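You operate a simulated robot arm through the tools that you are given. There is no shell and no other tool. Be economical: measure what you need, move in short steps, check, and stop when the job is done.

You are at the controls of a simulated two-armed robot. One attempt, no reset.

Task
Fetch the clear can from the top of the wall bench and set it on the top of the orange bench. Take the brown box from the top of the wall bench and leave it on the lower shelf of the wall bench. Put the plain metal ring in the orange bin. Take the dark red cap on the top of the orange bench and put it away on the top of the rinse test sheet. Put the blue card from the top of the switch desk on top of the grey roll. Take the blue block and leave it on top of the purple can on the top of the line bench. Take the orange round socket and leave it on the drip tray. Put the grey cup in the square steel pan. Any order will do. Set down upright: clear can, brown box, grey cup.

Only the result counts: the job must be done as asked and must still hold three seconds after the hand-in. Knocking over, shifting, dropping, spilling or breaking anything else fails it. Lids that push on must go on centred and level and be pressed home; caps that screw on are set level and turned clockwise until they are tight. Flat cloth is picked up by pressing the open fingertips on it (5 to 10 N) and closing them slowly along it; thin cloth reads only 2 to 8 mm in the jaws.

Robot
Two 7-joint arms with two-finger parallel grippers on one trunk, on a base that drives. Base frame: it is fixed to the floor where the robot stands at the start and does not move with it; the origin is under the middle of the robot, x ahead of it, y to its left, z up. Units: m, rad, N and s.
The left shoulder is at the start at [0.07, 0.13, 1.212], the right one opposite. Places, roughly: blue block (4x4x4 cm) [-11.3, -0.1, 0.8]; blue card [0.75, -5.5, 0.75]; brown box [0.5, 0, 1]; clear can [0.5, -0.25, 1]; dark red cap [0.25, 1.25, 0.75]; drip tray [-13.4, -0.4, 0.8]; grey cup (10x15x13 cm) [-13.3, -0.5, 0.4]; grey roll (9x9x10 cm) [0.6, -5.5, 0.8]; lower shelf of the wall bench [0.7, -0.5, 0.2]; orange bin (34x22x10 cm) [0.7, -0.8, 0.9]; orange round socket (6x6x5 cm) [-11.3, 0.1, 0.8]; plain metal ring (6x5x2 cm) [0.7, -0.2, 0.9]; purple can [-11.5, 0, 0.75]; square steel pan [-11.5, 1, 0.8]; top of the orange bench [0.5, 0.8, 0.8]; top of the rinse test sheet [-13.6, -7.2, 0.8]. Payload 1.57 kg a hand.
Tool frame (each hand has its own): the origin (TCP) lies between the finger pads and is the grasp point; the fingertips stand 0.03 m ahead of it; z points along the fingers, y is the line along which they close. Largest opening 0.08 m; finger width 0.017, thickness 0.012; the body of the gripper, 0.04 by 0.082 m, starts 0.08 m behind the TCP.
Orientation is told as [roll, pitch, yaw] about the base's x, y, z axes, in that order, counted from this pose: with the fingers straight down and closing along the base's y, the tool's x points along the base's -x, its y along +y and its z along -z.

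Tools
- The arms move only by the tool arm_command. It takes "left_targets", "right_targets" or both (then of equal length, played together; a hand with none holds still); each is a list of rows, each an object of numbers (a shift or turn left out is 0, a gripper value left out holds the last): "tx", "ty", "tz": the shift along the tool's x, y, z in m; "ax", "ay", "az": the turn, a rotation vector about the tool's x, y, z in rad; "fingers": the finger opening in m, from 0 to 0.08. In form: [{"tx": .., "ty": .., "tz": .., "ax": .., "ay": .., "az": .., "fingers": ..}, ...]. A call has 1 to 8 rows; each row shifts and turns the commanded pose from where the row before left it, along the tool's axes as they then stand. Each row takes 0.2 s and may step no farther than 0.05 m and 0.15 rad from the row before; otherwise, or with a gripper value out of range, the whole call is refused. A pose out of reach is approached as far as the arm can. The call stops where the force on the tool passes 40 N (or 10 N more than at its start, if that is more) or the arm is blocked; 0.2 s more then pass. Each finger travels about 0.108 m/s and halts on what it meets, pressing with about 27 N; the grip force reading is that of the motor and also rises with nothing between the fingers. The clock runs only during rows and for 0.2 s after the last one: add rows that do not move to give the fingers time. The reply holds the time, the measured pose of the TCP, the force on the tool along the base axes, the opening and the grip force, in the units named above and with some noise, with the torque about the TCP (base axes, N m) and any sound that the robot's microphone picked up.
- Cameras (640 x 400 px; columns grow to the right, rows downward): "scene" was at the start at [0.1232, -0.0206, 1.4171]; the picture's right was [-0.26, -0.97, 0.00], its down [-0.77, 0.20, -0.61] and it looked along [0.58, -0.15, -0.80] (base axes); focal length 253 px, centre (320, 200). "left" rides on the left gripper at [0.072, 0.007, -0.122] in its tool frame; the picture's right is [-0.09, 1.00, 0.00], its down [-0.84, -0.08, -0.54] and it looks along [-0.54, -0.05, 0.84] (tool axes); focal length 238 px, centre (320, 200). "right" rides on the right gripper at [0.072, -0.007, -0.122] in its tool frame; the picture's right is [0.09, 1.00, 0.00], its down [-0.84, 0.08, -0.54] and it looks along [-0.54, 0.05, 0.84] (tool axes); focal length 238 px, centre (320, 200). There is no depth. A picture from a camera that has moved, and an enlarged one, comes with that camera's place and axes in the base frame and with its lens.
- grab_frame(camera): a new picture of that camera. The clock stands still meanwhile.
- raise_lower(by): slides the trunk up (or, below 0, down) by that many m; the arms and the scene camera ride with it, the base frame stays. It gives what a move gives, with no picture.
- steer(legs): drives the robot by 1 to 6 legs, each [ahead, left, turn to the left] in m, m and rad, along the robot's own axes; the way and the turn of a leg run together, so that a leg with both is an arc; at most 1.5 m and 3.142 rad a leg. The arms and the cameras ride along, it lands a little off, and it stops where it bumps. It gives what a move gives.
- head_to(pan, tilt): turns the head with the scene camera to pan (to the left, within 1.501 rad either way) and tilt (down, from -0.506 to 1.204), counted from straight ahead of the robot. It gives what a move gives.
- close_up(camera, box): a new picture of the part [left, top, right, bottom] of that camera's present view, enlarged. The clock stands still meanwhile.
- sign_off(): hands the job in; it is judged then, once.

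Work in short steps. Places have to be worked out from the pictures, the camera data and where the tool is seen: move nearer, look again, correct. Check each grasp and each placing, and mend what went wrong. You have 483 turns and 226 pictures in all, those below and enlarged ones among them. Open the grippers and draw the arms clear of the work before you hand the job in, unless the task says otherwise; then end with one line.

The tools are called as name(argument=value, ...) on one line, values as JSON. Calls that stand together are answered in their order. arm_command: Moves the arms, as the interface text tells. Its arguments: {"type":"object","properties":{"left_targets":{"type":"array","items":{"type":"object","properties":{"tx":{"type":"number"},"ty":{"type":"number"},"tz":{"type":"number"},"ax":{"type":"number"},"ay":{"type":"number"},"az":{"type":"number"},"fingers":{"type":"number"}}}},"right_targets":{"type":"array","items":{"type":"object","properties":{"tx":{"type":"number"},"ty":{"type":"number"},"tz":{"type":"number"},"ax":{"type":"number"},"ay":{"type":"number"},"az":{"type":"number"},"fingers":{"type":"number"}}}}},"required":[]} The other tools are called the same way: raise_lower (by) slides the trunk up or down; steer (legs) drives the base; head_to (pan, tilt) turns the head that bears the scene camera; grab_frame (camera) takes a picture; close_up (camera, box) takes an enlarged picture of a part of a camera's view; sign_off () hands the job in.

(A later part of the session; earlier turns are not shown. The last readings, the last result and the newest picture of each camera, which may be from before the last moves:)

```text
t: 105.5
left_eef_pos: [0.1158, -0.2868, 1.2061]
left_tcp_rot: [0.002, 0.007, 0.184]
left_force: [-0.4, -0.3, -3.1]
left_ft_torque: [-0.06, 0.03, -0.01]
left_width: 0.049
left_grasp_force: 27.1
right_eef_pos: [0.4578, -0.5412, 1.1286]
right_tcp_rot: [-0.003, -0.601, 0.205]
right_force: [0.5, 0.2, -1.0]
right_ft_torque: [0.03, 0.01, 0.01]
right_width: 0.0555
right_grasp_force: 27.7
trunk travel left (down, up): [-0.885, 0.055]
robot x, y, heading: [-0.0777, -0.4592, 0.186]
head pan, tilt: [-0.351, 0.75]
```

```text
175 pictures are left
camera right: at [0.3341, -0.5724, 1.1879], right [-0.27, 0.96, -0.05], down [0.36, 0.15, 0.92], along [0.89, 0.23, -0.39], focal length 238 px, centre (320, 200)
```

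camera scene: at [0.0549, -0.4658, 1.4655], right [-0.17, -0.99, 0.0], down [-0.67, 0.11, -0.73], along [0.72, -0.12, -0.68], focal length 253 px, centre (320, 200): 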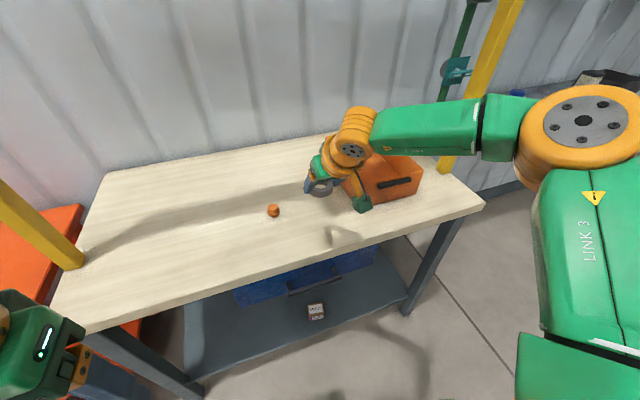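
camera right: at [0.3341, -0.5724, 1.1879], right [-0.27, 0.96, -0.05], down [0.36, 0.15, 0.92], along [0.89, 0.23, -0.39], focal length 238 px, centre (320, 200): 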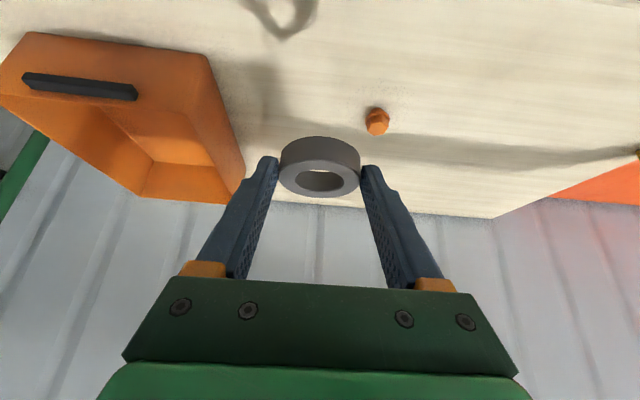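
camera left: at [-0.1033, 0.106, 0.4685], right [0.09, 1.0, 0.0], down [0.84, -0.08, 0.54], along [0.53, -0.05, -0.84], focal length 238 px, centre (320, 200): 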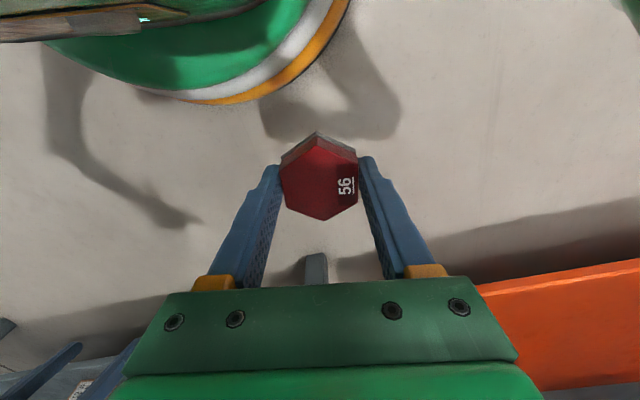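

The bin spans about x 0.59 to 0.93 and y -0.70 to -0.91, with the post at (0.74, -1.07). I'll drive with the arm fixed so the ring ends up over the bin.

steer(legs=[[0, -0.297, 0], [0.18, 0, 0]])

grab_frame(camera="right")

grab_frame(camera="scene")

```text
t: 108.7
left_eef_pos: [0.3425, -0.5458, 1.2071]
left_tcp_rot: [0.004, 0.004, 0.188]
left_force: [0.5, -1.1, -2.5]
left_ft_torque: [0.0, -0.02, -0.01]
left_width: 0.0489
left_grasp_force: 26.5
right_eef_pos: [0.6837, -0.8002, 1.131]
right_tcp_rot: [-0.004, -0.607, 0.203]
right_force: [0.1, 0.2, -0.6]
right_ft_torque: [-0.03, 0.01, -0.04]
right_width: 0.0557
right_grasp_force: 27.3
trunk travel left (down, up): [-0.885, 0.055]
robot x, y, heading: [0.1522, -0.7195, 0.181]
head pan, tilt: [-0.351, 0.75]
```

```text
174 pictures are left
camera right: at [0.56, -0.8316, 1.1894], right [-0.27, 0.96, -0.06], down [0.36, 0.15, 0.92], along [0.89, 0.23, -0.38], focal length 238 px, centre (320, 200)
```

right: 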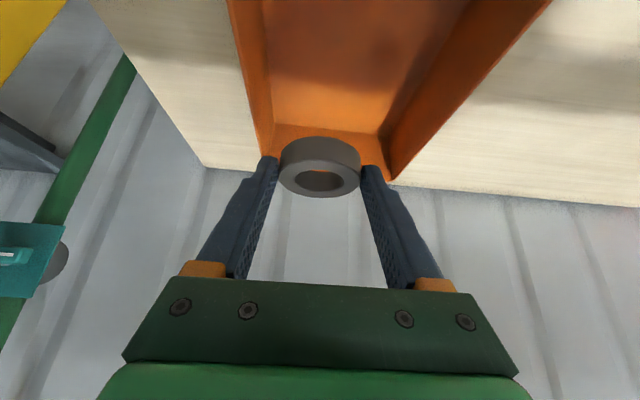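

```text
173 pictures are left
camera scene: at [0.2796, -0.7253, 1.466], right [-0.17, -0.99, 0.0], down [-0.67, 0.11, -0.73], along [0.72, -0.12, -0.68], focal length 253 px, centre (320, 200)
```

scene: 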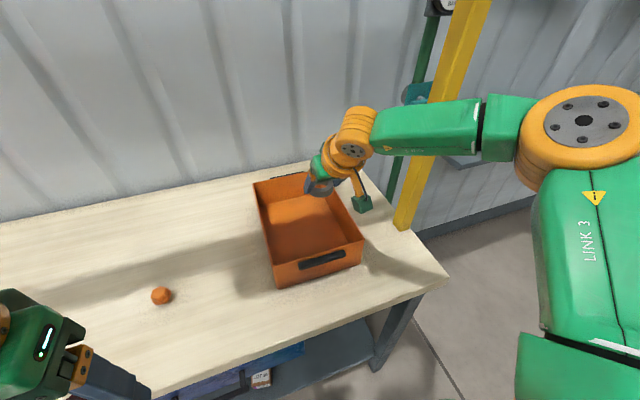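

The ring is over the front part of the bin. The wrist camera hangs low at this tilt, so I'll drive 4 cm closer and reduce the tilt to 0.3 before lowering.

steer(legs=[[0.04, 0, 0]])

arm_command(right_targets=[{"tx": 0.02, "tz": -0.005}, {"ay": 0.15, "tx": 0.01}, {"ay": 0.15}, {"tx": 0.0}])

raise_lower(by=-0.1)

grab_frame(camera="scene")

grab_frame(camera="right")

```text
t: 109.5
left_eef_pos: [0.378, -0.5394, 1.2089]
left_tcp_rot: [0.003, 0.0, 0.185]
left_force: [-1.0, 0.5, -3.1]
left_ft_torque: [0.01, -0.08, -0.02]
left_width: 0.049
left_grasp_force: 27.0
right_eef_pos: [0.7205, -0.7941, 1.1318]
right_tcp_rot: [-0.005, -0.609, 0.205]
right_force: [-0.6, 0.4, -0.5]
right_ft_torque: [-0.02, 0.02, -0.02]
right_width: 0.0557
right_grasp_force: 27.3
trunk travel left (down, up): [-0.885, 0.055]
robot x, y, heading: [0.1905, -0.7119, 0.187]
head pan, tilt: [-0.351, 0.75]
```

```text
t: 110.5
left_eef_pos: [0.3863, -0.5379, 1.2075]
left_tcp_rot: [0.001, 0.006, 0.185]
left_force: [0.6, 0.4, -3.3]
left_ft_torque: [-0.03, 0.05, -0.03]
left_width: 0.0492
left_grasp_force: 26.7
right_eef_pos: [0.7015, -0.7986, 1.1147]
right_tcp_rot: [-0.003, -0.301, 0.2]
right_force: [0.1, 0.6, -0.5]
right_ft_torque: [0.02, 0.02, 0.01]
right_width: 0.0555
right_grasp_force: 27.6
trunk travel left (down, up): [-0.885, 0.055]
robot x, y, heading: [0.194, -0.7144, 0.179]
head pan, tilt: [-0.351, 0.75]
```

```text
t: 111.9
left_eef_pos: [0.3839, -0.538, 1.1055]
left_tcp_rot: [0.002, 0.006, 0.185]
left_force: [0.7, -0.8, -2.5]
left_ft_torque: [0.0, -0.01, 0.0]
left_width: 0.049
left_grasp_force: 26.6
right_eef_pos: [0.7002, -0.7977, 1.0159]
right_tcp_rot: [-0.003, -0.303, 0.202]
right_force: [0.3, 0.4, -1.1]
right_ft_torque: [-0.01, 0.02, 0.02]
right_width: 0.0556
right_grasp_force: 26.5
trunk travel left (down, up): [-0.785, 0.155]
robot x, y, heading: [0.1891, -0.7144, 0.184]
head pan, tilt: [-0.351, 0.75]
```

```text
172 pictures are left
camera scene: at [0.3234, -0.717, 1.3655], right [-0.17, -0.99, 0.0], down [-0.67, 0.11, -0.73], along [0.72, -0.12, -0.68], focal length 253 px, centre (320, 200)
```

scene: 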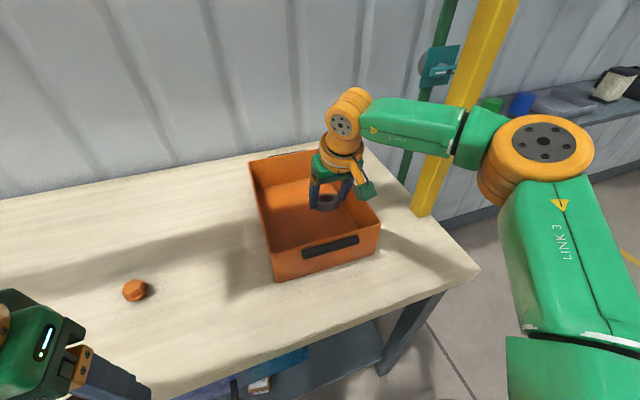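

```text
171 pictures are left
camera right: at [0.5985, -0.8243, 1.1105], right [-0.28, 0.96, -0.03], down [0.61, 0.21, 0.77], along [0.74, 0.2, -0.64], focal length 238 px, centre (320, 200)
```

right: 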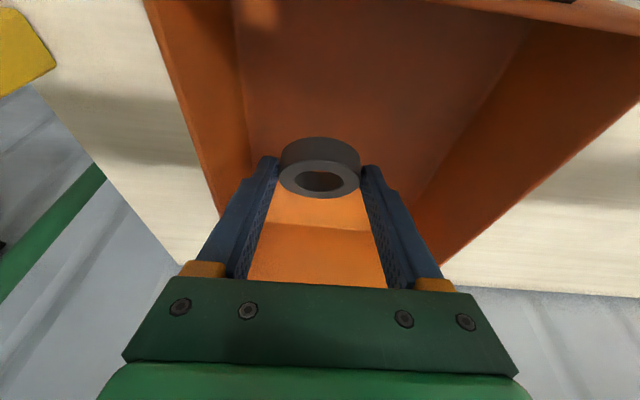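

The hand is near the bin's right wall, so I'll shift 3 cm left and lower further.

arm_command(right_targets=[{"ty": 0.03}, {"tx": 0.0}])

raise_lower(by=-0.06)

grab_frame(camera="scene")

```text
t: 112.5
left_eef_pos: [0.3852, -0.5376, 1.1061]
left_tcp_rot: [0.001, 0.007, 0.184]
left_force: [0.2, -0.4, -2.9]
left_ft_torque: [0.01, 0.01, -0.04]
left_width: 0.049
left_grasp_force: 26.7
right_eef_pos: [0.6837, -0.7778, 1.0164]
right_tcp_rot: [-0.002, -0.305, 0.203]
right_force: [0.7, 0.6, -0.1]
right_ft_torque: [0.02, 0.02, 0.01]
right_width: 0.0557
right_grasp_force: 26.9
right hand out of reach, approached as far as the arm can: row 1
trunk travel left (down, up): [-0.785, 0.155]
robot x, y, heading: [0.1903, -0.7116, 0.179]
head pan, tilt: [-0.351, 0.75]
```

```text
t: 113.5
left_eef_pos: [0.3851, -0.5385, 1.0461]
left_tcp_rot: [0.002, 0.005, 0.186]
left_force: [0.3, -0.3, -2.4]
left_ft_torque: [0.0, 0.01, 0.02]
left_width: 0.0491
left_grasp_force: 26.5
right_eef_pos: [0.684, -0.7785, 0.9552]
right_tcp_rot: [-0.001, -0.305, 0.203]
right_force: [0.1, 0.4, 0.0]
right_ft_torque: [-0.03, 0.02, -0.02]
right_width: 0.0557
right_grasp_force: 27.5
trunk travel left (down, up): [-0.725, 0.215]
robot x, y, heading: [0.1901, -0.7133, 0.182]
head pan, tilt: [-0.351, 0.75]
```

```text
170 pictures are left
camera scene: at [0.3232, -0.717, 1.3055], right [-0.17, -0.99, 0.0], down [-0.67, 0.11, -0.73], along [0.72, -0.12, -0.68], focal length 253 px, centre (320, 200)
```

scene: 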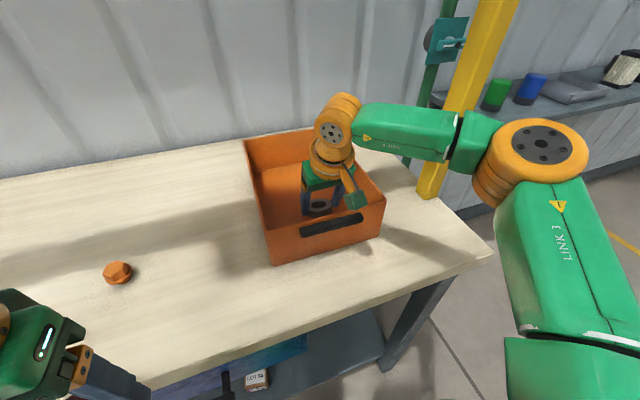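

The ring is deep inside the bin. I'll release it and raise the trunk.

arm_command(right_targets=[{"fingers": 0.07}, {"fingers": 0.07}, {"fingers": 0.07}])

raise_lower(by=0.2)

grab_frame(camera="scene")

```text
t: 114.3
left_eef_pos: [0.3849, -0.5377, 1.0466]
left_tcp_rot: [0.002, 0.008, 0.185]
left_force: [0.1, 0.3, -2.8]
left_ft_torque: [0.0, 0.01, -0.01]
left_width: 0.0487
left_grasp_force: 27.3
right_eef_pos: [0.6837, -0.7773, 0.9562]
right_tcp_rot: [-0.002, -0.306, 0.202]
right_force: [-0.8, 0.2, -0.5]
right_ft_torque: [0.0, 0.04, -0.01]
right_width: 0.07
right_grasp_force: 0.0
trunk travel left (down, up): [-0.725, 0.215]
robot x, y, heading: [0.1893, -0.7131, 0.182]
head pan, tilt: [-0.351, 0.75]
```

```text
t: 116.5
left_eef_pos: [0.3845, -0.5374, 1.2476]
left_tcp_rot: [0.003, 0.007, 0.185]
left_force: [1.0, -0.5, -3.3]
left_ft_torque: [-0.01, -0.01, -0.04]
left_width: 0.0492
left_grasp_force: 26.8
right_eef_pos: [0.6826, -0.7785, 1.1561]
right_tcp_rot: [-0.002, -0.305, 0.203]
right_force: [-0.2, 0.2, 0.0]
right_ft_torque: [-0.01, -0.01, 0.01]
right_width: 0.0699
right_grasp_force: 0.0
trunk travel left (down, up): [-0.925, 0.015]
robot x, y, heading: [0.1906, -0.7115, 0.18]
head pan, tilt: [-0.351, 0.75]
```

```text
169 pictures are left
camera scene: at [0.3233, -0.7169, 1.5055], right [-0.17, -0.99, 0.0], down [-0.67, 0.11, -0.73], along [0.72, -0.12, -0.68], focal length 253 px, centre (320, 200)
```

scene: 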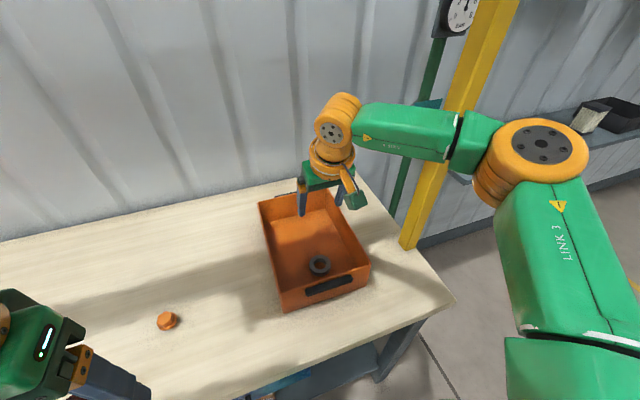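

The ring is in the bin. I'll retract the right hand to a compact, straight-down pose and back away.

steer(legs=[[-0.45, 0, 0], [0, 0, -0.18]])

arm_command(right_targets=[{"tx": 0.04, "fingers": 0.08}, {"tx": 0.04, "ay": 0.15}, {"tx": 0.04, "ay": 0.15}, {"tx": 0.04}, {"tx": 0.04}])

head_to(pan=-1.3, tilt=0.35)

grab_frame(camera="scene")

```text
t: 119.9
left_eef_pos: [-0.0315, -0.6553, 1.2464]
left_tcp_rot: [-0.002, 0.007, 0.012]
left_force: [-0.2, -0.5, -2.9]
left_ft_torque: [-0.01, 0.03, -0.01]
left_width: 0.0487
left_grasp_force: 27.0
right_eef_pos: [0.2218, -0.9447, 1.1556]
right_tcp_rot: [-0.004, -0.302, 0.027]
right_force: [0.5, 0.1, 0.3]
right_ft_torque: [0.0, -0.02, 0.01]
right_width: 0.0698
right_grasp_force: 0.1
trunk travel left (down, up): [-0.925, 0.015]
robot x, y, heading: [-0.2523, -0.7916, 0.011]
head pan, tilt: [-0.351, 0.75]
```

```text
t: 121.1
left_eef_pos: [-0.0364, -0.6587, 1.2481]
left_tcp_rot: [0.003, 0.005, 0.012]
left_force: [-0.4, -0.6, -2.8]
left_ft_torque: [0.03, -0.03, 0.03]
left_width: 0.0488
left_grasp_force: 27.2
right_eef_pos: [0.0214, -0.9517, 1.1255]
right_tcp_rot: [-0.003, -0.006, 0.027]
right_force: [-0.2, 0.2, -0.3]
right_ft_torque: [0.05, -0.03, -0.01]
right_width: 0.0799
right_grasp_force: 0.0
trunk travel left (down, up): [-0.925, 0.015]
robot x, y, heading: [-0.2522, -0.7963, 0.01]
head pan, tilt: [-0.351, 0.75]
```

```text
t: 122.3
left_eef_pos: [-0.0341, -0.6588, 1.2465]
left_tcp_rot: [0.003, 0.008, 0.012]
left_force: [-0.8, 0.6, -3.5]
left_ft_torque: [0.06, -0.02, 0.0]
left_width: 0.0488
left_grasp_force: 27.2
right_eef_pos: [0.0241, -0.951, 1.126]
right_tcp_rot: [0.0, -0.005, 0.027]
right_force: [0.4, 0.7, -0.6]
right_ft_torque: [-0.01, -0.03, 0.04]
right_width: 0.0801
right_grasp_force: 0.1
trunk travel left (down, up): [-0.925, 0.015]
robot x, y, heading: [-0.2546, -0.7949, 0.013]
head pan, tilt: [-1.3, 0.351]
```

```text
168 pictures are left
camera scene: at [-0.1763, -0.8854, 1.5412], right [-0.96, -0.28, 0.0], down [-0.1, 0.33, -0.94], along [0.26, -0.9, -0.34], focal length 253 px, centre (320, 200)
```

scene: 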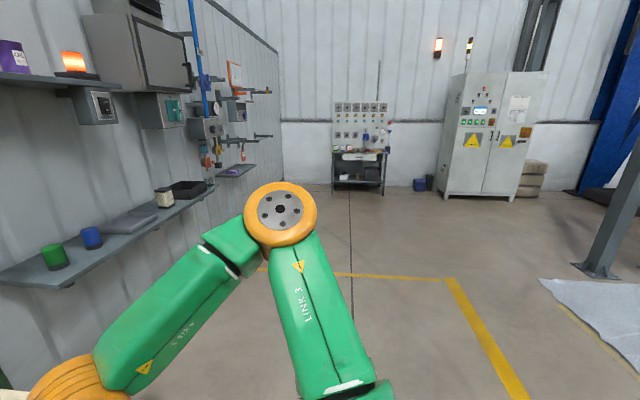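

The switch desk is at the far end against the back wall, facing +y. I'll turn right and drive toward it.

steer(legs=[[0, 0, -1.58], [1.5, 0, 0], [1.5, 0, 0], [0, 0.5, 0]])

head_to(pan=0.1, tilt=0.45)

grab_frame(camera="scene")

```text
t: 143.1
left_eef_pos: [0.3697, -4.0153, 1.2468]
left_tcp_rot: [0.003, 0.007, -1.577]
left_force: [-1.5, -1.4, -2.4]
left_ft_torque: [0.03, 0.0, -0.04]
left_width: 0.049
left_grasp_force: 27.1
right_eef_pos: [0.0745, -4.0671, 1.124]
right_tcp_rot: [-0.001, -0.006, -1.56]
right_force: [0.0, 0.2, -0.3]
right_ft_torque: [0.03, -0.01, 0.01]
right_width: 0.0802
right_grasp_force: 0.1
trunk travel left (down, up): [-0.925, 0.015]
robot x, y, heading: [0.2383, -3.7875, -1.578]
head pan, tilt: [-1.3, 0.351]
```

```text
t: 144.7
left_eef_pos: [0.373, -4.0145, 1.2462]
left_tcp_rot: [0.002, 0.006, -1.577]
left_force: [-0.1, 0.4, -2.3]
left_ft_torque: [0.01, 0.0, 0.05]
left_width: 0.0489
left_grasp_force: 27.0
right_eef_pos: [0.0775, -4.0667, 1.1246]
right_tcp_rot: [-0.002, -0.004, -1.557]
right_force: [0.0, -0.1, 0.1]
right_ft_torque: [0.0, -0.02, 0.0]
right_width: 0.08
right_grasp_force: 0.1
trunk travel left (down, up): [-0.925, 0.015]
robot x, y, heading: [0.2351, -3.7907, -1.581]
head pan, tilt: [0.099, 0.45]
```

```text
167 pictures are left
camera scene: at [0.2483, -3.9351, 1.5319], right [-1.0, -0.09, 0.0], down [-0.04, 0.43, -0.9], along [0.08, -0.9, -0.44], focal length 253 px, centre (320, 200)
```

scene: 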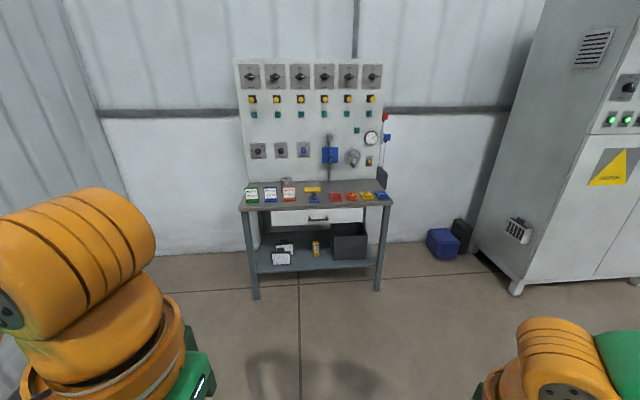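

close_up(camera="scene", box=[230, 130, 400, 236])

```text
3.76 times, centred on (315, 183) of scene
camera zoom: at [0.2483, -3.9351, 1.5319], right [-1.0, -0.09, 0.0], down [-0.04, 0.43, -0.9], along [0.08, -0.9, -0.44], focal length 953 px, centre (339, 264)
```

zoom: 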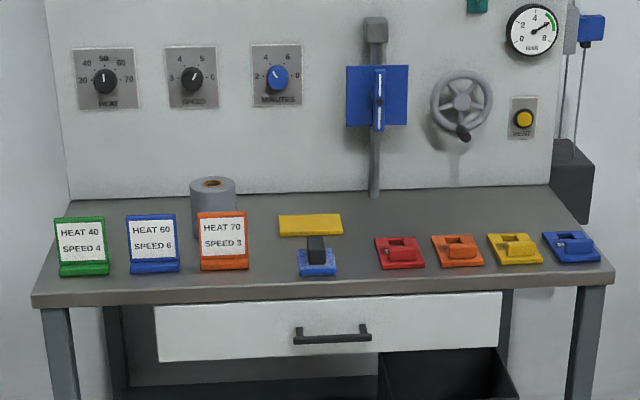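

The blue card "HEAT 60 / SPEED 6" is at about (0.72, -5.48) and the grey roll is at about (0.64, -5.58). I'll drive closer.

steer(legs=[[0.5, 0.6, 0], [0.6, 0, 0]])

head_to(pan=-0.15, tilt=0.85)

grab_frame(camera="scene")

grab_frame(camera="right")

```text
t: 151.8
left_eef_pos: [0.9651, -5.1114, 1.2475]
left_tcp_rot: [0.002, 0.005, -1.578]
left_force: [-0.1, 0.4, -1.9]
left_ft_torque: [0.0, -0.03, 0.02]
left_width: 0.0491
left_grasp_force: 27.5
right_eef_pos: [0.6717, -5.1647, 1.1259]
right_tcp_rot: [-0.001, -0.007, -1.562]
right_force: [-0.7, -0.1, 0.0]
right_ft_torque: [-0.01, 0.0, 0.01]
right_width: 0.08
right_grasp_force: 0.2
trunk travel left (down, up): [-0.925, 0.015]
robot x, y, heading: [0.8304, -4.8934, -1.582]
head pan, tilt: [0.099, 0.45]
```

```text
t: 152.7
left_eef_pos: [0.9658, -5.113, 1.2473]
left_tcp_rot: [0.001, 0.005, -1.578]
left_force: [-0.7, 0.3, -2.7]
left_ft_torque: [0.02, -0.01, -0.04]
left_width: 0.0492
left_grasp_force: 27.1
right_eef_pos: [0.6698, -5.1658, 1.1252]
right_tcp_rot: [-0.002, -0.006, -1.562]
right_force: [-0.7, -0.3, -0.5]
right_ft_torque: [0.02, -0.01, -0.01]
right_width: 0.0802
right_grasp_force: 0.0
trunk travel left (down, up): [-0.925, 0.015]
robot x, y, heading: [0.8331, -4.8904, -1.579]
head pan, tilt: [-0.15, 0.85]
```

```text
165 pictures are left
camera scene: at [0.8212, -5.0199, 1.4975], right [-0.99, 0.16, 0.0], down [0.12, 0.74, -0.66], along [-0.1, -0.65, -0.75], focal length 253 px, centre (320, 200)
```

scene: 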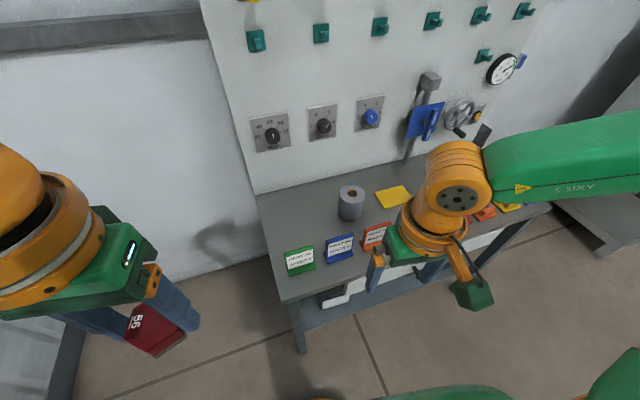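

```text
164 pictures are left
camera right: at [0.6636, -5.0928, 1.2462], right [0.99, 0.1, 0.0], down [0.09, -0.83, 0.55], along [0.05, -0.54, -0.84], focal length 238 px, centre (320, 200)
```

right: 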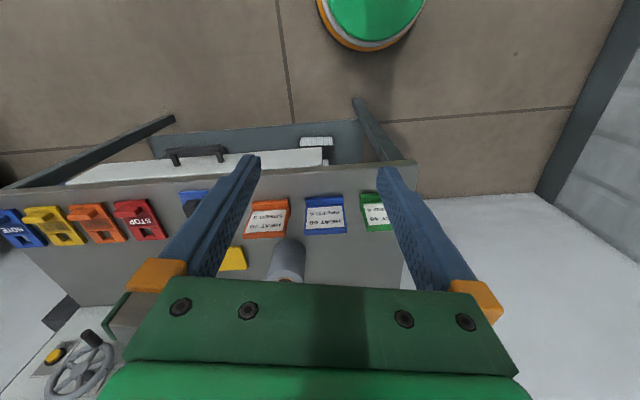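

close_up(camera="scene", box=[260, 170, 420, 290])

close_up(camera="right", box=[230, 170, 430, 295])

```text
3.33 times, centred on (340, 230) of scene
camera zoom: at [0.8212, -5.0199, 1.4975], right [-0.99, 0.16, 0.0], down [0.12, 0.74, -0.66], along [-0.1, -0.65, -0.75], focal length 844 px, centre (253, 100)
```

zoom: 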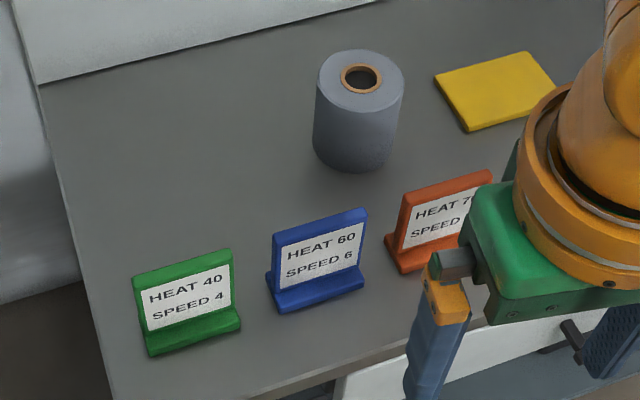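

```text
3.20 times, centred on (330, 232) of right
camera zoom: at [0.6636, -5.0928, 1.2462], right [0.99, 0.1, 0.0], down [0.09, -0.83, 0.55], along [0.05, -0.54, -0.84], focal length 763 px, centre (288, 96)
```

zoom: 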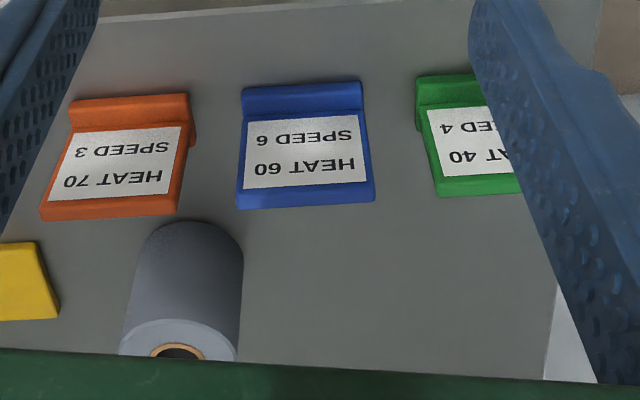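

The placard leans back with a foot in front, about 8.5 cm wide. I'll drive 13 cm closer and rotate the right hand 90° so the fingers close front to back, which also gives me a side view.

steer(legs=[[0.13, 0, 0]])

arm_command(right_targets=[{"az": 0.14}, {"az": 0.14}, {"az": 0.14}, {"az": 0.14}, {"az": 0.14}, {"az": 0.14}])

```text
t: 154.0
left_eef_pos: [0.965, -5.2399, 1.2479]
left_tcp_rot: [0.001, 0.0, -1.578]
left_force: [0.1, 0.3, -2.5]
left_ft_torque: [0.0, 0.03, 0.03]
left_width: 0.049
left_grasp_force: 27.2
right_eef_pos: [0.6698, -5.292, 1.1267]
right_tcp_rot: [-0.001, -0.007, -1.559]
right_force: [0.2, -0.9, 0.2]
right_ft_torque: [-0.06, -0.01, -0.01]
right_width: 0.0801
right_grasp_force: 0.0
trunk travel left (down, up): [-0.925, 0.015]
robot x, y, heading: [0.8324, -5.0206, -1.578]
head pan, tilt: [-0.15, 0.85]
```

```text
t: 155.4
left_eef_pos: [0.965, -5.2444, 1.2474]
left_tcp_rot: [0.002, 0.007, -1.579]
left_force: [0.3, -0.5, -2.1]
left_ft_torque: [0.01, 0.0, 0.0]
left_width: 0.0491
left_grasp_force: 26.6
right_eef_pos: [0.6696, -5.2967, 1.1258]
right_tcp_rot: [0.004, -0.004, -2.404]
right_force: [-0.1, -0.9, -0.8]
right_ft_torque: [0.03, 0.02, 0.03]
right_width: 0.0798
right_grasp_force: 0.0
trunk travel left (down, up): [-0.925, 0.015]
robot x, y, heading: [0.8332, -5.0216, -1.58]
head pan, tilt: [-0.15, 0.85]
```

arm_command(right_targets=[{"az": 0.145}, {"az": 0.145}, {"az": 0.145}, {"az": 0.145}, {"az": 0.145}, {"ty": 0.04}])

grab_frame(camera="right")

grab_frame(camera="scene")

```text
t: 156.8
left_eef_pos: [0.9653, -5.246, 1.2457]
left_tcp_rot: [0.001, 0.009, -1.577]
left_force: [0.0, 0.5, -3.1]
left_ft_torque: [0.04, 0.02, 0.0]
left_width: 0.049
left_grasp_force: 27.2
right_eef_pos: [0.6703, -5.3391, 1.1239]
right_tcp_rot: [0.002, -0.001, -3.126]
right_force: [-0.2, -0.5, 0.9]
right_ft_torque: [0.01, 0.01, 0.0]
right_width: 0.0799
right_grasp_force: 0.0
trunk travel left (down, up): [-0.925, 0.015]
robot x, y, heading: [0.8296, -5.0248, -1.578]
head pan, tilt: [-0.15, 0.85]
```

```text
161 pictures are left
camera right: at [0.7429, -5.3298, 1.2454], right [0.11, -0.99, 0.0], down [-0.83, -0.09, 0.54], along [-0.54, -0.06, -0.84], focal length 238 px, centre (320, 200)
```

right: 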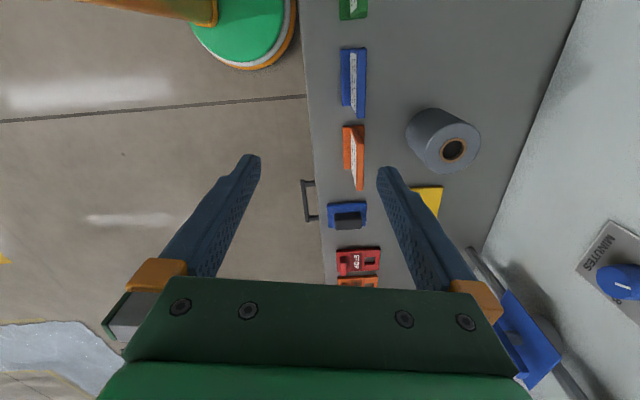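

```text
160 pictures are left
camera scene: at [0.8202, -5.1527, 1.4973], right [-0.99, 0.16, 0.0], down [0.12, 0.74, -0.66], along [-0.1, -0.65, -0.75], focal length 253 px, centre (320, 200)
```

scene: 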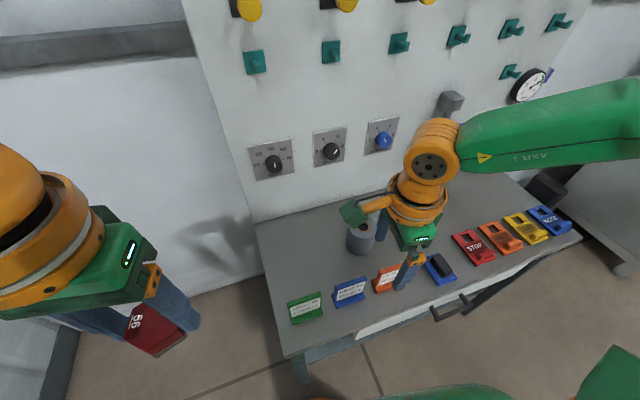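

The side view works. I'll move the hand left (+x) and lower it to measure the blue placard's profile.

arm_command(right_targets=[{"tx": 0.04}, {"tx": 0.04}, {"tx": 0.03, "tz": 0.02}, {"tz": 0.04}, {"tz": 0.04}])

grab_frame(camera="right")

```text
t: 158.0
left_eef_pos: [0.9635, -5.2459, 1.2467]
left_tcp_rot: [0.001, 0.007, -1.578]
left_force: [0.2, 0.3, -2.3]
left_ft_torque: [0.05, -0.05, -0.01]
left_width: 0.0489
left_grasp_force: 27.0
right_eef_pos: [0.714, -5.3173, 1.0443]
right_tcp_rot: [0.005, 0.0, -3.125]
right_force: [0.0, -0.4, 0.5]
right_ft_torque: [0.02, -0.04, -0.01]
right_width: 0.0802
right_grasp_force: 0.1
right hand out of reach, approached as far as the arm can: row 2, 3, 4, 5
trunk travel left (down, up): [-0.925, 0.015]
robot x, y, heading: [0.8345, -5.0239, -1.579]
head pan, tilt: [-0.15, 0.85]
```

```text
159 pictures are left
camera right: at [0.7865, -5.3084, 1.1655], right [0.11, -0.99, 0.0], down [-0.84, -0.09, 0.54], along [-0.54, -0.06, -0.84], focal length 238 px, centre (320, 200)
```

right: 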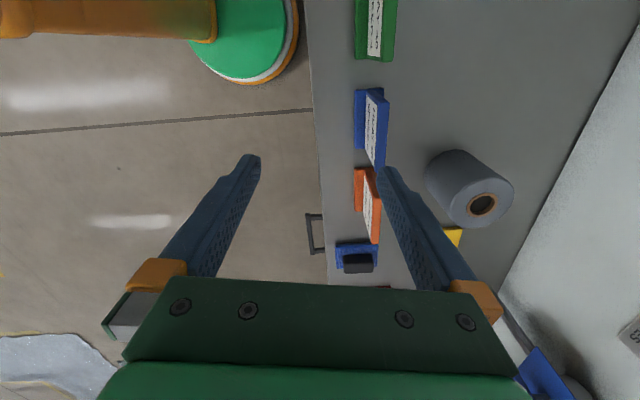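

I'll shift the robot 13 cm left to get reach margin, then look closer.

steer(legs=[[0, 0.13, 0]])

grab_frame(camera="right")

close_up(camera="right", box=[320, 120, 440, 195])

```text
t: 159.3
left_eef_pos: [1.0889, -5.2455, 1.2466]
left_tcp_rot: [0.005, 0.007, -1.578]
left_force: [-0.4, -0.9, -2.5]
left_ft_torque: [0.0, -0.05, 0.0]
left_width: 0.049
left_grasp_force: 27.0
right_eef_pos: [0.839, -5.3196, 1.0431]
right_tcp_rot: [0.006, 0.005, -3.126]
right_force: [-0.5, 0.4, -0.3]
right_ft_torque: [-0.02, -0.03, 0.03]
right_width: 0.0803
right_grasp_force: 0.0
trunk travel left (down, up): [-0.925, 0.015]
robot x, y, heading: [0.9618, -5.0218, -1.577]
head pan, tilt: [-0.15, 0.85]
```

```text
158 pictures are left
camera right: at [0.9118, -5.3087, 1.1658], right [0.11, -0.99, 0.01], down [-0.84, -0.09, 0.54], along [-0.54, -0.06, -0.84], focal length 238 px, centre (320, 200)
```

right: 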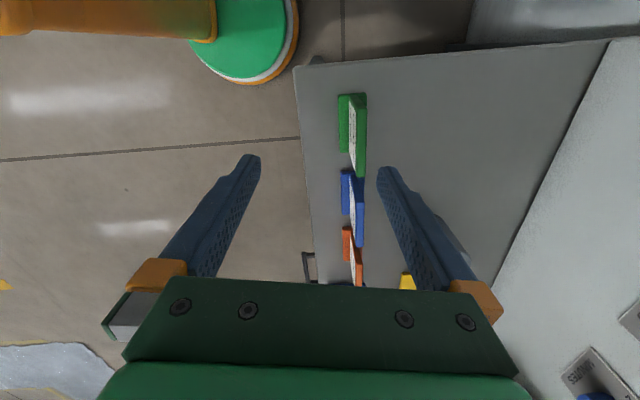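

```text
5.33 times, centred on (380, 158) of right
camera zoom: at [0.9118, -5.3087, 1.1658], right [0.11, -0.99, 0.01], down [-0.84, -0.09, 0.54], along [-0.54, -0.06, -0.84], focal length 1271 px, centre (0, 427)
```

zoom: 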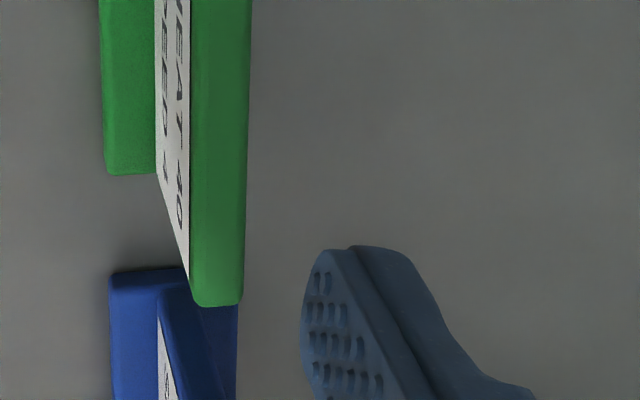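

The desk and cards are yawed about 11°, and the panel is nearly vertical, about 1.5 cm thick. Its centre is about (0.70, -5.40), top z ≈ 0.88. I'll align the robot heading to the desk and shift right.

steer(legs=[[0, 0, 0.18], [0, -0.12, 0]])

arm_command(right_targets=[{"tx": -0.02, "ty": 0.008}, {"tx": 0.0}])

grab_frame(camera="right")

```text
t: 161.2
left_eef_pos: [1.0211, -5.2369, 1.2459]
left_tcp_rot: [-0.004, 0.007, -1.396]
left_force: [0.4, -0.2, -3.1]
left_ft_torque: [0.01, 0.03, -0.02]
left_width: 0.049
left_grasp_force: 26.3
right_eef_pos: [0.7876, -5.3534, 1.0461]
right_tcp_rot: [0.005, -0.005, -2.944]
right_force: [0.1, -0.3, 0.0]
right_ft_torque: [-0.03, 0.02, 0.03]
right_width: 0.0801
right_grasp_force: 0.0
trunk travel left (down, up): [-0.925, 0.015]
robot x, y, heading: [0.8456, -5.0442, -1.395]
head pan, tilt: [-0.15, 0.85]
```

```text
t: 161.8
left_eef_pos: [1.0175, -5.2373, 1.246]
left_tcp_rot: [-0.001, 0.006, -1.396]
left_force: [-0.4, 0.4, -2.7]
left_ft_torque: [-0.02, 0.02, 0.02]
left_width: 0.0493
left_grasp_force: 26.8
right_eef_pos: [0.7664, -5.3653, 1.0452]
right_tcp_rot: [0.005, -0.003, -2.944]
right_force: [-0.1, -0.3, -0.2]
right_ft_torque: [-0.02, 0.0, -0.02]
right_width: 0.0801
right_grasp_force: 0.1
trunk travel left (down, up): [-0.925, 0.015]
robot x, y, heading: [0.8439, -5.042, -1.397]
head pan, tilt: [-0.15, 0.85]
```

```text
156 pictures are left
camera right: at [0.8358, -5.3441, 1.1657], right [0.29, -0.96, 0.01], down [-0.81, -0.24, 0.54], along [-0.52, -0.16, -0.84], focal length 238 px, centre (320, 200)
```

right: 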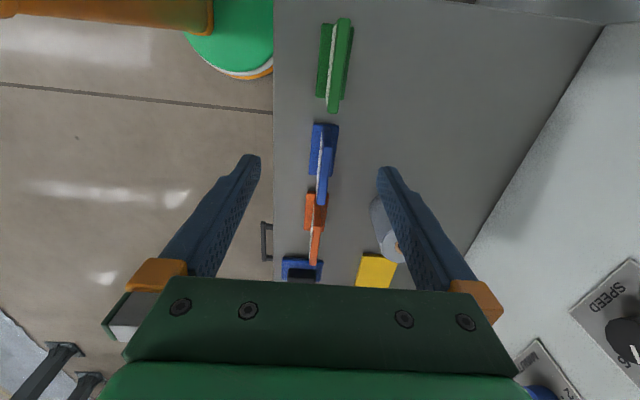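

arm_command(right_targets=[{"tx": -0.035, "ty": 0.011}, {"tx": -0.034, "ty": 0.011}, {"tz": 0.045}, {"tz": 0.04}])

grab_frame(camera="right")

grab_frame(camera="scene")

```text
t: 162.8
left_eef_pos: [1.0164, -5.239, 1.2457]
left_tcp_rot: [0.0, 0.008, -1.394]
left_force: [-0.2, 1.0, -3.0]
left_ft_torque: [0.01, 0.02, -0.02]
left_width: 0.049
left_grasp_force: 26.7
right_eef_pos: [0.6964, -5.3993, 0.9654]
right_tcp_rot: [0.006, -0.001, -2.943]
right_force: [-0.5, 0.4, 0.7]
right_ft_torque: [0.0, -0.04, 0.01]
right_width: 0.0801
right_grasp_force: 0.0
right hand out of reach, approached as far as the arm can: row 4
trunk travel left (down, up): [-0.925, 0.015]
robot x, y, heading: [0.8405, -5.0457, -1.397]
head pan, tilt: [-0.15, 0.85]
```

```text
155 pictures are left
camera right: at [0.7675, -5.3777, 1.0874], right [0.29, -0.96, 0.01], down [-0.81, -0.24, 0.54], along [-0.52, -0.16, -0.84], focal length 238 px, centre (320, 200)
```

right: 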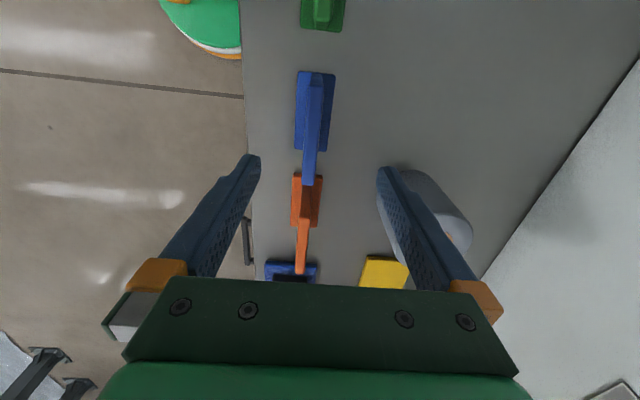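

```text
154 pictures are left
camera scene: at [0.8574, -5.1731, 1.4974], right [-1.0, -0.02, 0.0], down [-0.02, 0.75, -0.66], along [0.02, -0.66, -0.75], focal length 253 px, centre (320, 200)
```

scene: 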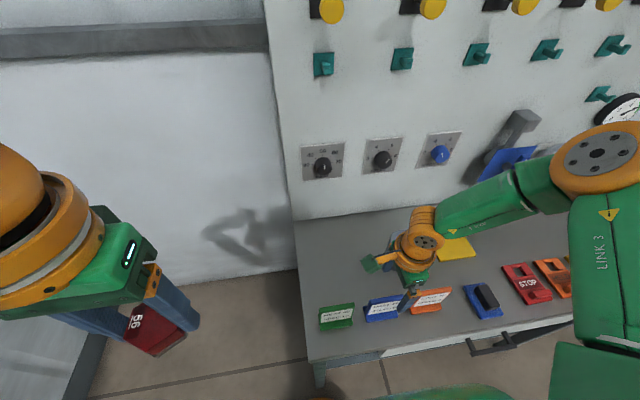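

It is an inverted T: a 4 cm base with a central 1.4 cm vertical panel, top z ≈ 0.884. I'll shift 8 mm toward the robot and lower with the trunk.

arm_command(right_targets=[{"ty": -0.008}, {"tx": 0.0}])

raise_lower(by=-0.07)

grab_frame(camera="right")

```text
t: 163.4
left_eef_pos: [1.0167, -5.2383, 1.2474]
left_tcp_rot: [0.002, 0.007, -1.398]
left_force: [-0.7, 0.0, -2.0]
left_ft_torque: [0.03, 0.0, 0.01]
left_width: 0.0489
left_grasp_force: 27.0
right_eef_pos: [0.697, -5.3912, 0.9661]
right_tcp_rot: [0.007, 0.001, -2.944]
right_force: [0.6, 0.5, 0.9]
right_ft_torque: [-0.01, -0.03, -0.02]
right_width: 0.0798
right_grasp_force: 0.1
trunk travel left (down, up): [-0.925, 0.015]
robot x, y, heading: [0.8447, -5.0358, -1.394]
head pan, tilt: [-0.15, 0.85]
```

```text
t: 164.5
left_eef_pos: [1.0161, -5.238, 1.1765]
left_tcp_rot: [0.002, 0.007, -1.396]
left_force: [0.5, -0.1, -2.3]
left_ft_torque: [0.04, -0.04, 0.0]
left_width: 0.049
left_grasp_force: 26.7
right_eef_pos: [0.6959, -5.3912, 0.8969]
right_tcp_rot: [0.005, 0.0, -2.942]
right_force: [-0.4, 0.1, 0.6]
right_ft_torque: [-0.02, -0.01, 0.02]
right_width: 0.0798
right_grasp_force: 0.0
trunk travel left (down, up): [-0.855, 0.085]
robot x, y, heading: [0.8438, -5.0409, -1.394]
head pan, tilt: [-0.15, 0.85]
```

```text
153 pictures are left
camera right: at [0.7652, -5.369, 1.0181], right [0.29, -0.96, 0.01], down [-0.81, -0.24, 0.54], along [-0.52, -0.16, -0.84], focal length 238 px, centre (320, 200)
```

right: 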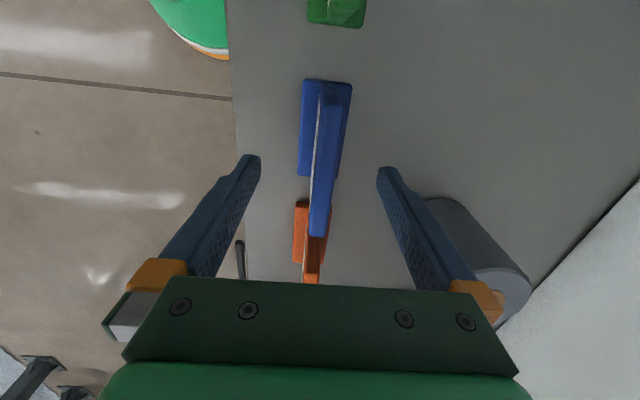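

Centred. I'll lower another 3.5 cm and close.

raise_lower(by=-0.035)

arm_command(right_targets=[{"fingers": 0.05}, {"fingers": 0.03}, {"fingers": 0.01}, {"fingers": 0.005}, {"fingers": 0.005}])

grab_frame(camera="right")

```text
t: 165.3
left_eef_pos: [1.0166, -5.2387, 1.1418]
left_tcp_rot: [0.003, 0.008, -1.395]
left_force: [0.3, -0.6, -2.1]
left_ft_torque: [-0.01, -0.01, 0.01]
left_width: 0.0492
left_grasp_force: 26.3
right_eef_pos: [0.6967, -5.3911, 0.8609]
right_tcp_rot: [0.006, -0.001, -2.944]
right_force: [-0.3, -0.1, -0.6]
right_ft_torque: [0.0, -0.02, -0.01]
right_width: 0.0801
right_grasp_force: 0.0
trunk travel left (down, up): [-0.82, 0.12]
robot x, y, heading: [0.8463, -5.042, -1.397]
head pan, tilt: [-0.15, 0.85]
```

```text
t: 166.5
left_eef_pos: [1.0166, -5.2377, 1.1418]
left_tcp_rot: [0.003, 0.006, -1.396]
left_force: [0.8, 0.2, -2.6]
left_ft_torque: [0.01, -0.02, -0.04]
left_width: 0.0489
left_grasp_force: 26.7
right_eef_pos: [0.6961, -5.392, 0.8612]
right_tcp_rot: [0.005, 0.0, -2.945]
right_force: [0.4, -0.5, -0.6]
right_ft_torque: [-0.01, 0.0, 0.03]
right_width: 0.0117
right_grasp_force: 26.8
trunk travel left (down, up): [-0.82, 0.12]
robot x, y, heading: [0.8455, -5.0406, -1.392]
head pan, tilt: [-0.15, 0.85]
```

```text
152 pictures are left
camera right: at [0.7652, -5.3692, 0.9831], right [0.29, -0.96, 0.01], down [-0.81, -0.24, 0.54], along [-0.52, -0.16, -0.84], focal length 238 px, centre (320, 200)
```

right: 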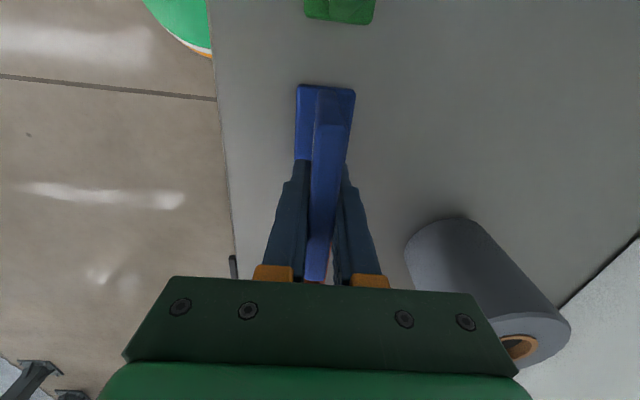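

Gripped, 11.7 mm. I'll lift with the trunk and drive right and slightly ahead toward the roll at about (0.627, -5.562).

raise_lower(by=0.18)

steer(legs=[[0, -0.12, 0], [0.03, 0, 0]])

grab_frame(camera="scene")

grab_frame(camera="right")

```text
t: 168.0
left_eef_pos: [1.016, -5.2397, 1.2616]
left_tcp_rot: [0.002, 0.008, -1.396]
left_force: [-1.2, 0.4, -2.6]
left_ft_torque: [-0.02, -0.01, 0.0]
left_width: 0.0491
left_grasp_force: 27.0
right_eef_pos: [0.6962, -5.3911, 0.9817]
right_tcp_rot: [0.006, -0.001, -2.945]
right_force: [0.5, -0.2, -0.3]
right_ft_torque: [0.0, -0.02, 0.0]
right_width: 0.0117
right_grasp_force: 27.0
right hand out of reach, approached as far as the arm can: row 1
trunk travel left (down, up): [-0.94, 0.0]
robot x, y, heading: [0.8449, -5.0447, -1.396]
head pan, tilt: [-0.15, 0.85]
```

```text
t: 169.7
left_eef_pos: [0.9026, -5.2826, 1.2634]
left_tcp_rot: [0.003, 0.002, -1.397]
left_force: [0.4, 0.1, -2.3]
left_ft_torque: [-0.04, 0.0, 0.0]
left_width: 0.0485
left_grasp_force: 27.3
right_eef_pos: [0.5819, -5.437, 0.9834]
right_tcp_rot: [0.011, 0.0, -2.945]
right_force: [-0.1, 1.0, -0.6]
right_ft_torque: [-0.06, 0.0, -0.01]
right_width: 0.0115
right_grasp_force: 26.7
trunk travel left (down, up): [-0.94, 0.0]
robot x, y, heading: [0.733, -5.0929, -1.397]
head pan, tilt: [-0.15, 0.85]
```

```text
151 pictures are left
camera scene: at [0.7413, -5.2147, 1.5132], right [-1.0, -0.02, 0.0], down [-0.02, 0.75, -0.66], along [0.02, -0.66, -0.75], focal length 253 px, centre (320, 200)
```

scene: 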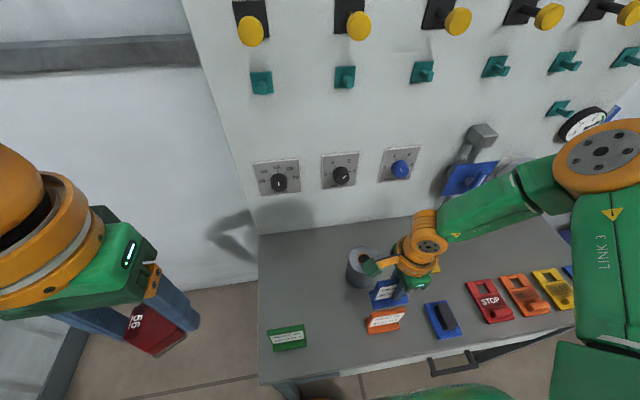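

```text
150 pictures are left
camera right: at [0.6511, -5.4142, 1.1046], right [0.29, -0.96, 0.01], down [-0.81, -0.23, 0.54], along [-0.52, -0.16, -0.84], focal length 238 px, centre (320, 200)
```

right: 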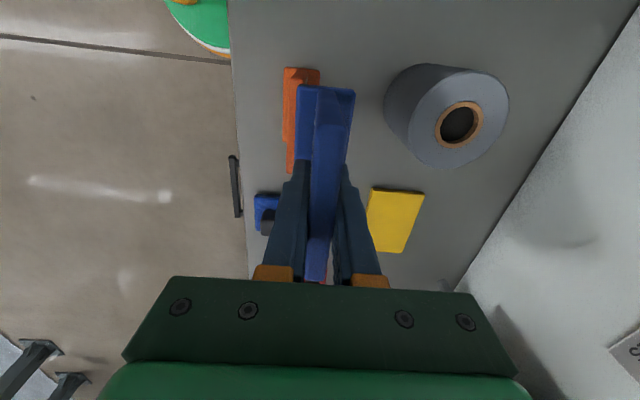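

The card's bottom is about 2 cm above the roll's top level. I'll move back and left over the roll centre at (0.630, -5.558) in small steps.

arm_command(right_targets=[{"tx": 0.006, "ty": 0.03}, {"tx": 0.006, "ty": 0.03}, {"tx": 0.006, "ty": 0.03}])

grab_frame(camera="right")

grab_frame(camera="scene")

```text
t: 170.5
left_eef_pos: [0.9042, -5.2862, 1.2623]
left_tcp_rot: [0.002, 0.006, -1.396]
left_force: [-0.2, 0.0, -2.8]
left_ft_torque: [0.01, 0.02, -0.01]
left_width: 0.0488
left_grasp_force: 27.0
right_eef_pos: [0.5954, -5.5007, 1.0171]
right_tcp_rot: [0.007, 0.0, -2.945]
right_force: [-0.8, -0.5, -1.5]
right_ft_torque: [0.0, 0.0, 0.03]
right_width: 0.0116
right_grasp_force: 27.4
right hand out of reach, approached as far as the arm can: row 1, 2, 3
trunk travel left (down, up): [-0.94, 0.0]
robot x, y, heading: [0.7344, -5.09, -1.397]
head pan, tilt: [-0.15, 0.85]
```

```text
149 pictures are left
camera right: at [0.6631, -5.48, 1.1398], right [0.29, -0.96, 0.01], down [-0.81, -0.24, 0.54], along [-0.52, -0.16, -0.84], focal length 238 px, centre (320, 200)
```

right: 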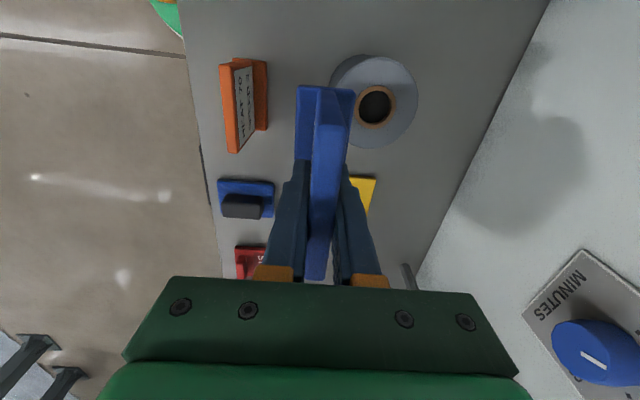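

```text
148 pictures are left
camera scene: at [0.7443, -5.2201, 1.5127], right [-1.0, -0.02, 0.0], down [-0.02, 0.75, -0.66], along [0.02, -0.66, -0.75], focal length 253 px, centre (320, 200)
```

scene: 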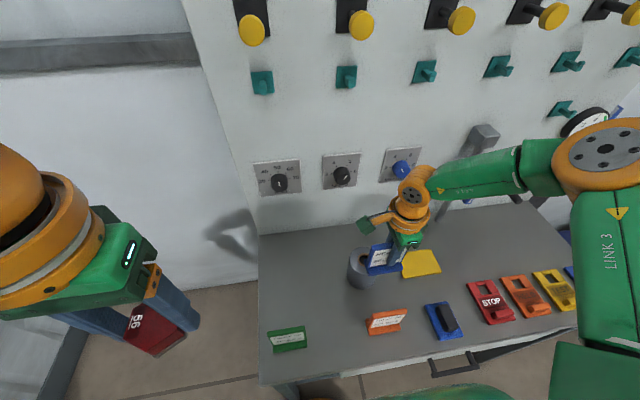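

The arm rides up the reach sphere. I'll lower the shoulder 3 cm and continue.

raise_lower(by=-0.03)

arm_command(right_targets=[{"tx": 0.008, "ty": 0.016, "tz": -0.01}, {"tx": 0.008, "ty": 0.016}, {"tx": 0.0}])

```text
t: 171.2
left_eef_pos: [0.9043, -5.2883, 1.2314]
left_tcp_rot: [0.001, 0.004, -1.395]
left_force: [0.4, -0.7, -2.8]
left_ft_torque: [0.04, 0.01, 0.0]
left_width: 0.0489
left_grasp_force: 26.8
right_eef_pos: [0.595, -5.5023, 0.9866]
right_tcp_rot: [0.004, -0.002, -2.944]
right_force: [0.0, 1.0, -1.1]
right_ft_torque: [0.0, 0.01, 0.05]
right_width: 0.0116
right_grasp_force: 26.7
trunk travel left (down, up): [-0.91, 0.03]
robot x, y, heading: [0.7351, -5.0942, -1.397]
head pan, tilt: [-0.15, 0.85]
```

```text
t: 172.0
left_eef_pos: [0.9047, -5.2883, 1.2312]
left_tcp_rot: [0.002, 0.008, -1.396]
left_force: [0.3, 0.0, -3.2]
left_ft_torque: [-0.02, 0.01, -0.02]
left_width: 0.0488
left_grasp_force: 27.1
right_eef_pos: [0.6048, -5.5182, 1.0091]
right_tcp_rot: [0.006, 0.002, -2.945]
right_force: [0.4, -0.1, -0.9]
right_ft_torque: [-0.01, 0.01, 0.04]
right_width: 0.012
right_grasp_force: 26.5
right hand out of reach, approached as far as the arm can: row 1, 2
trunk travel left (down, up): [-0.91, 0.03]
robot x, y, heading: [0.7346, -5.0904, -1.395]
head pan, tilt: [-0.15, 0.85]
```

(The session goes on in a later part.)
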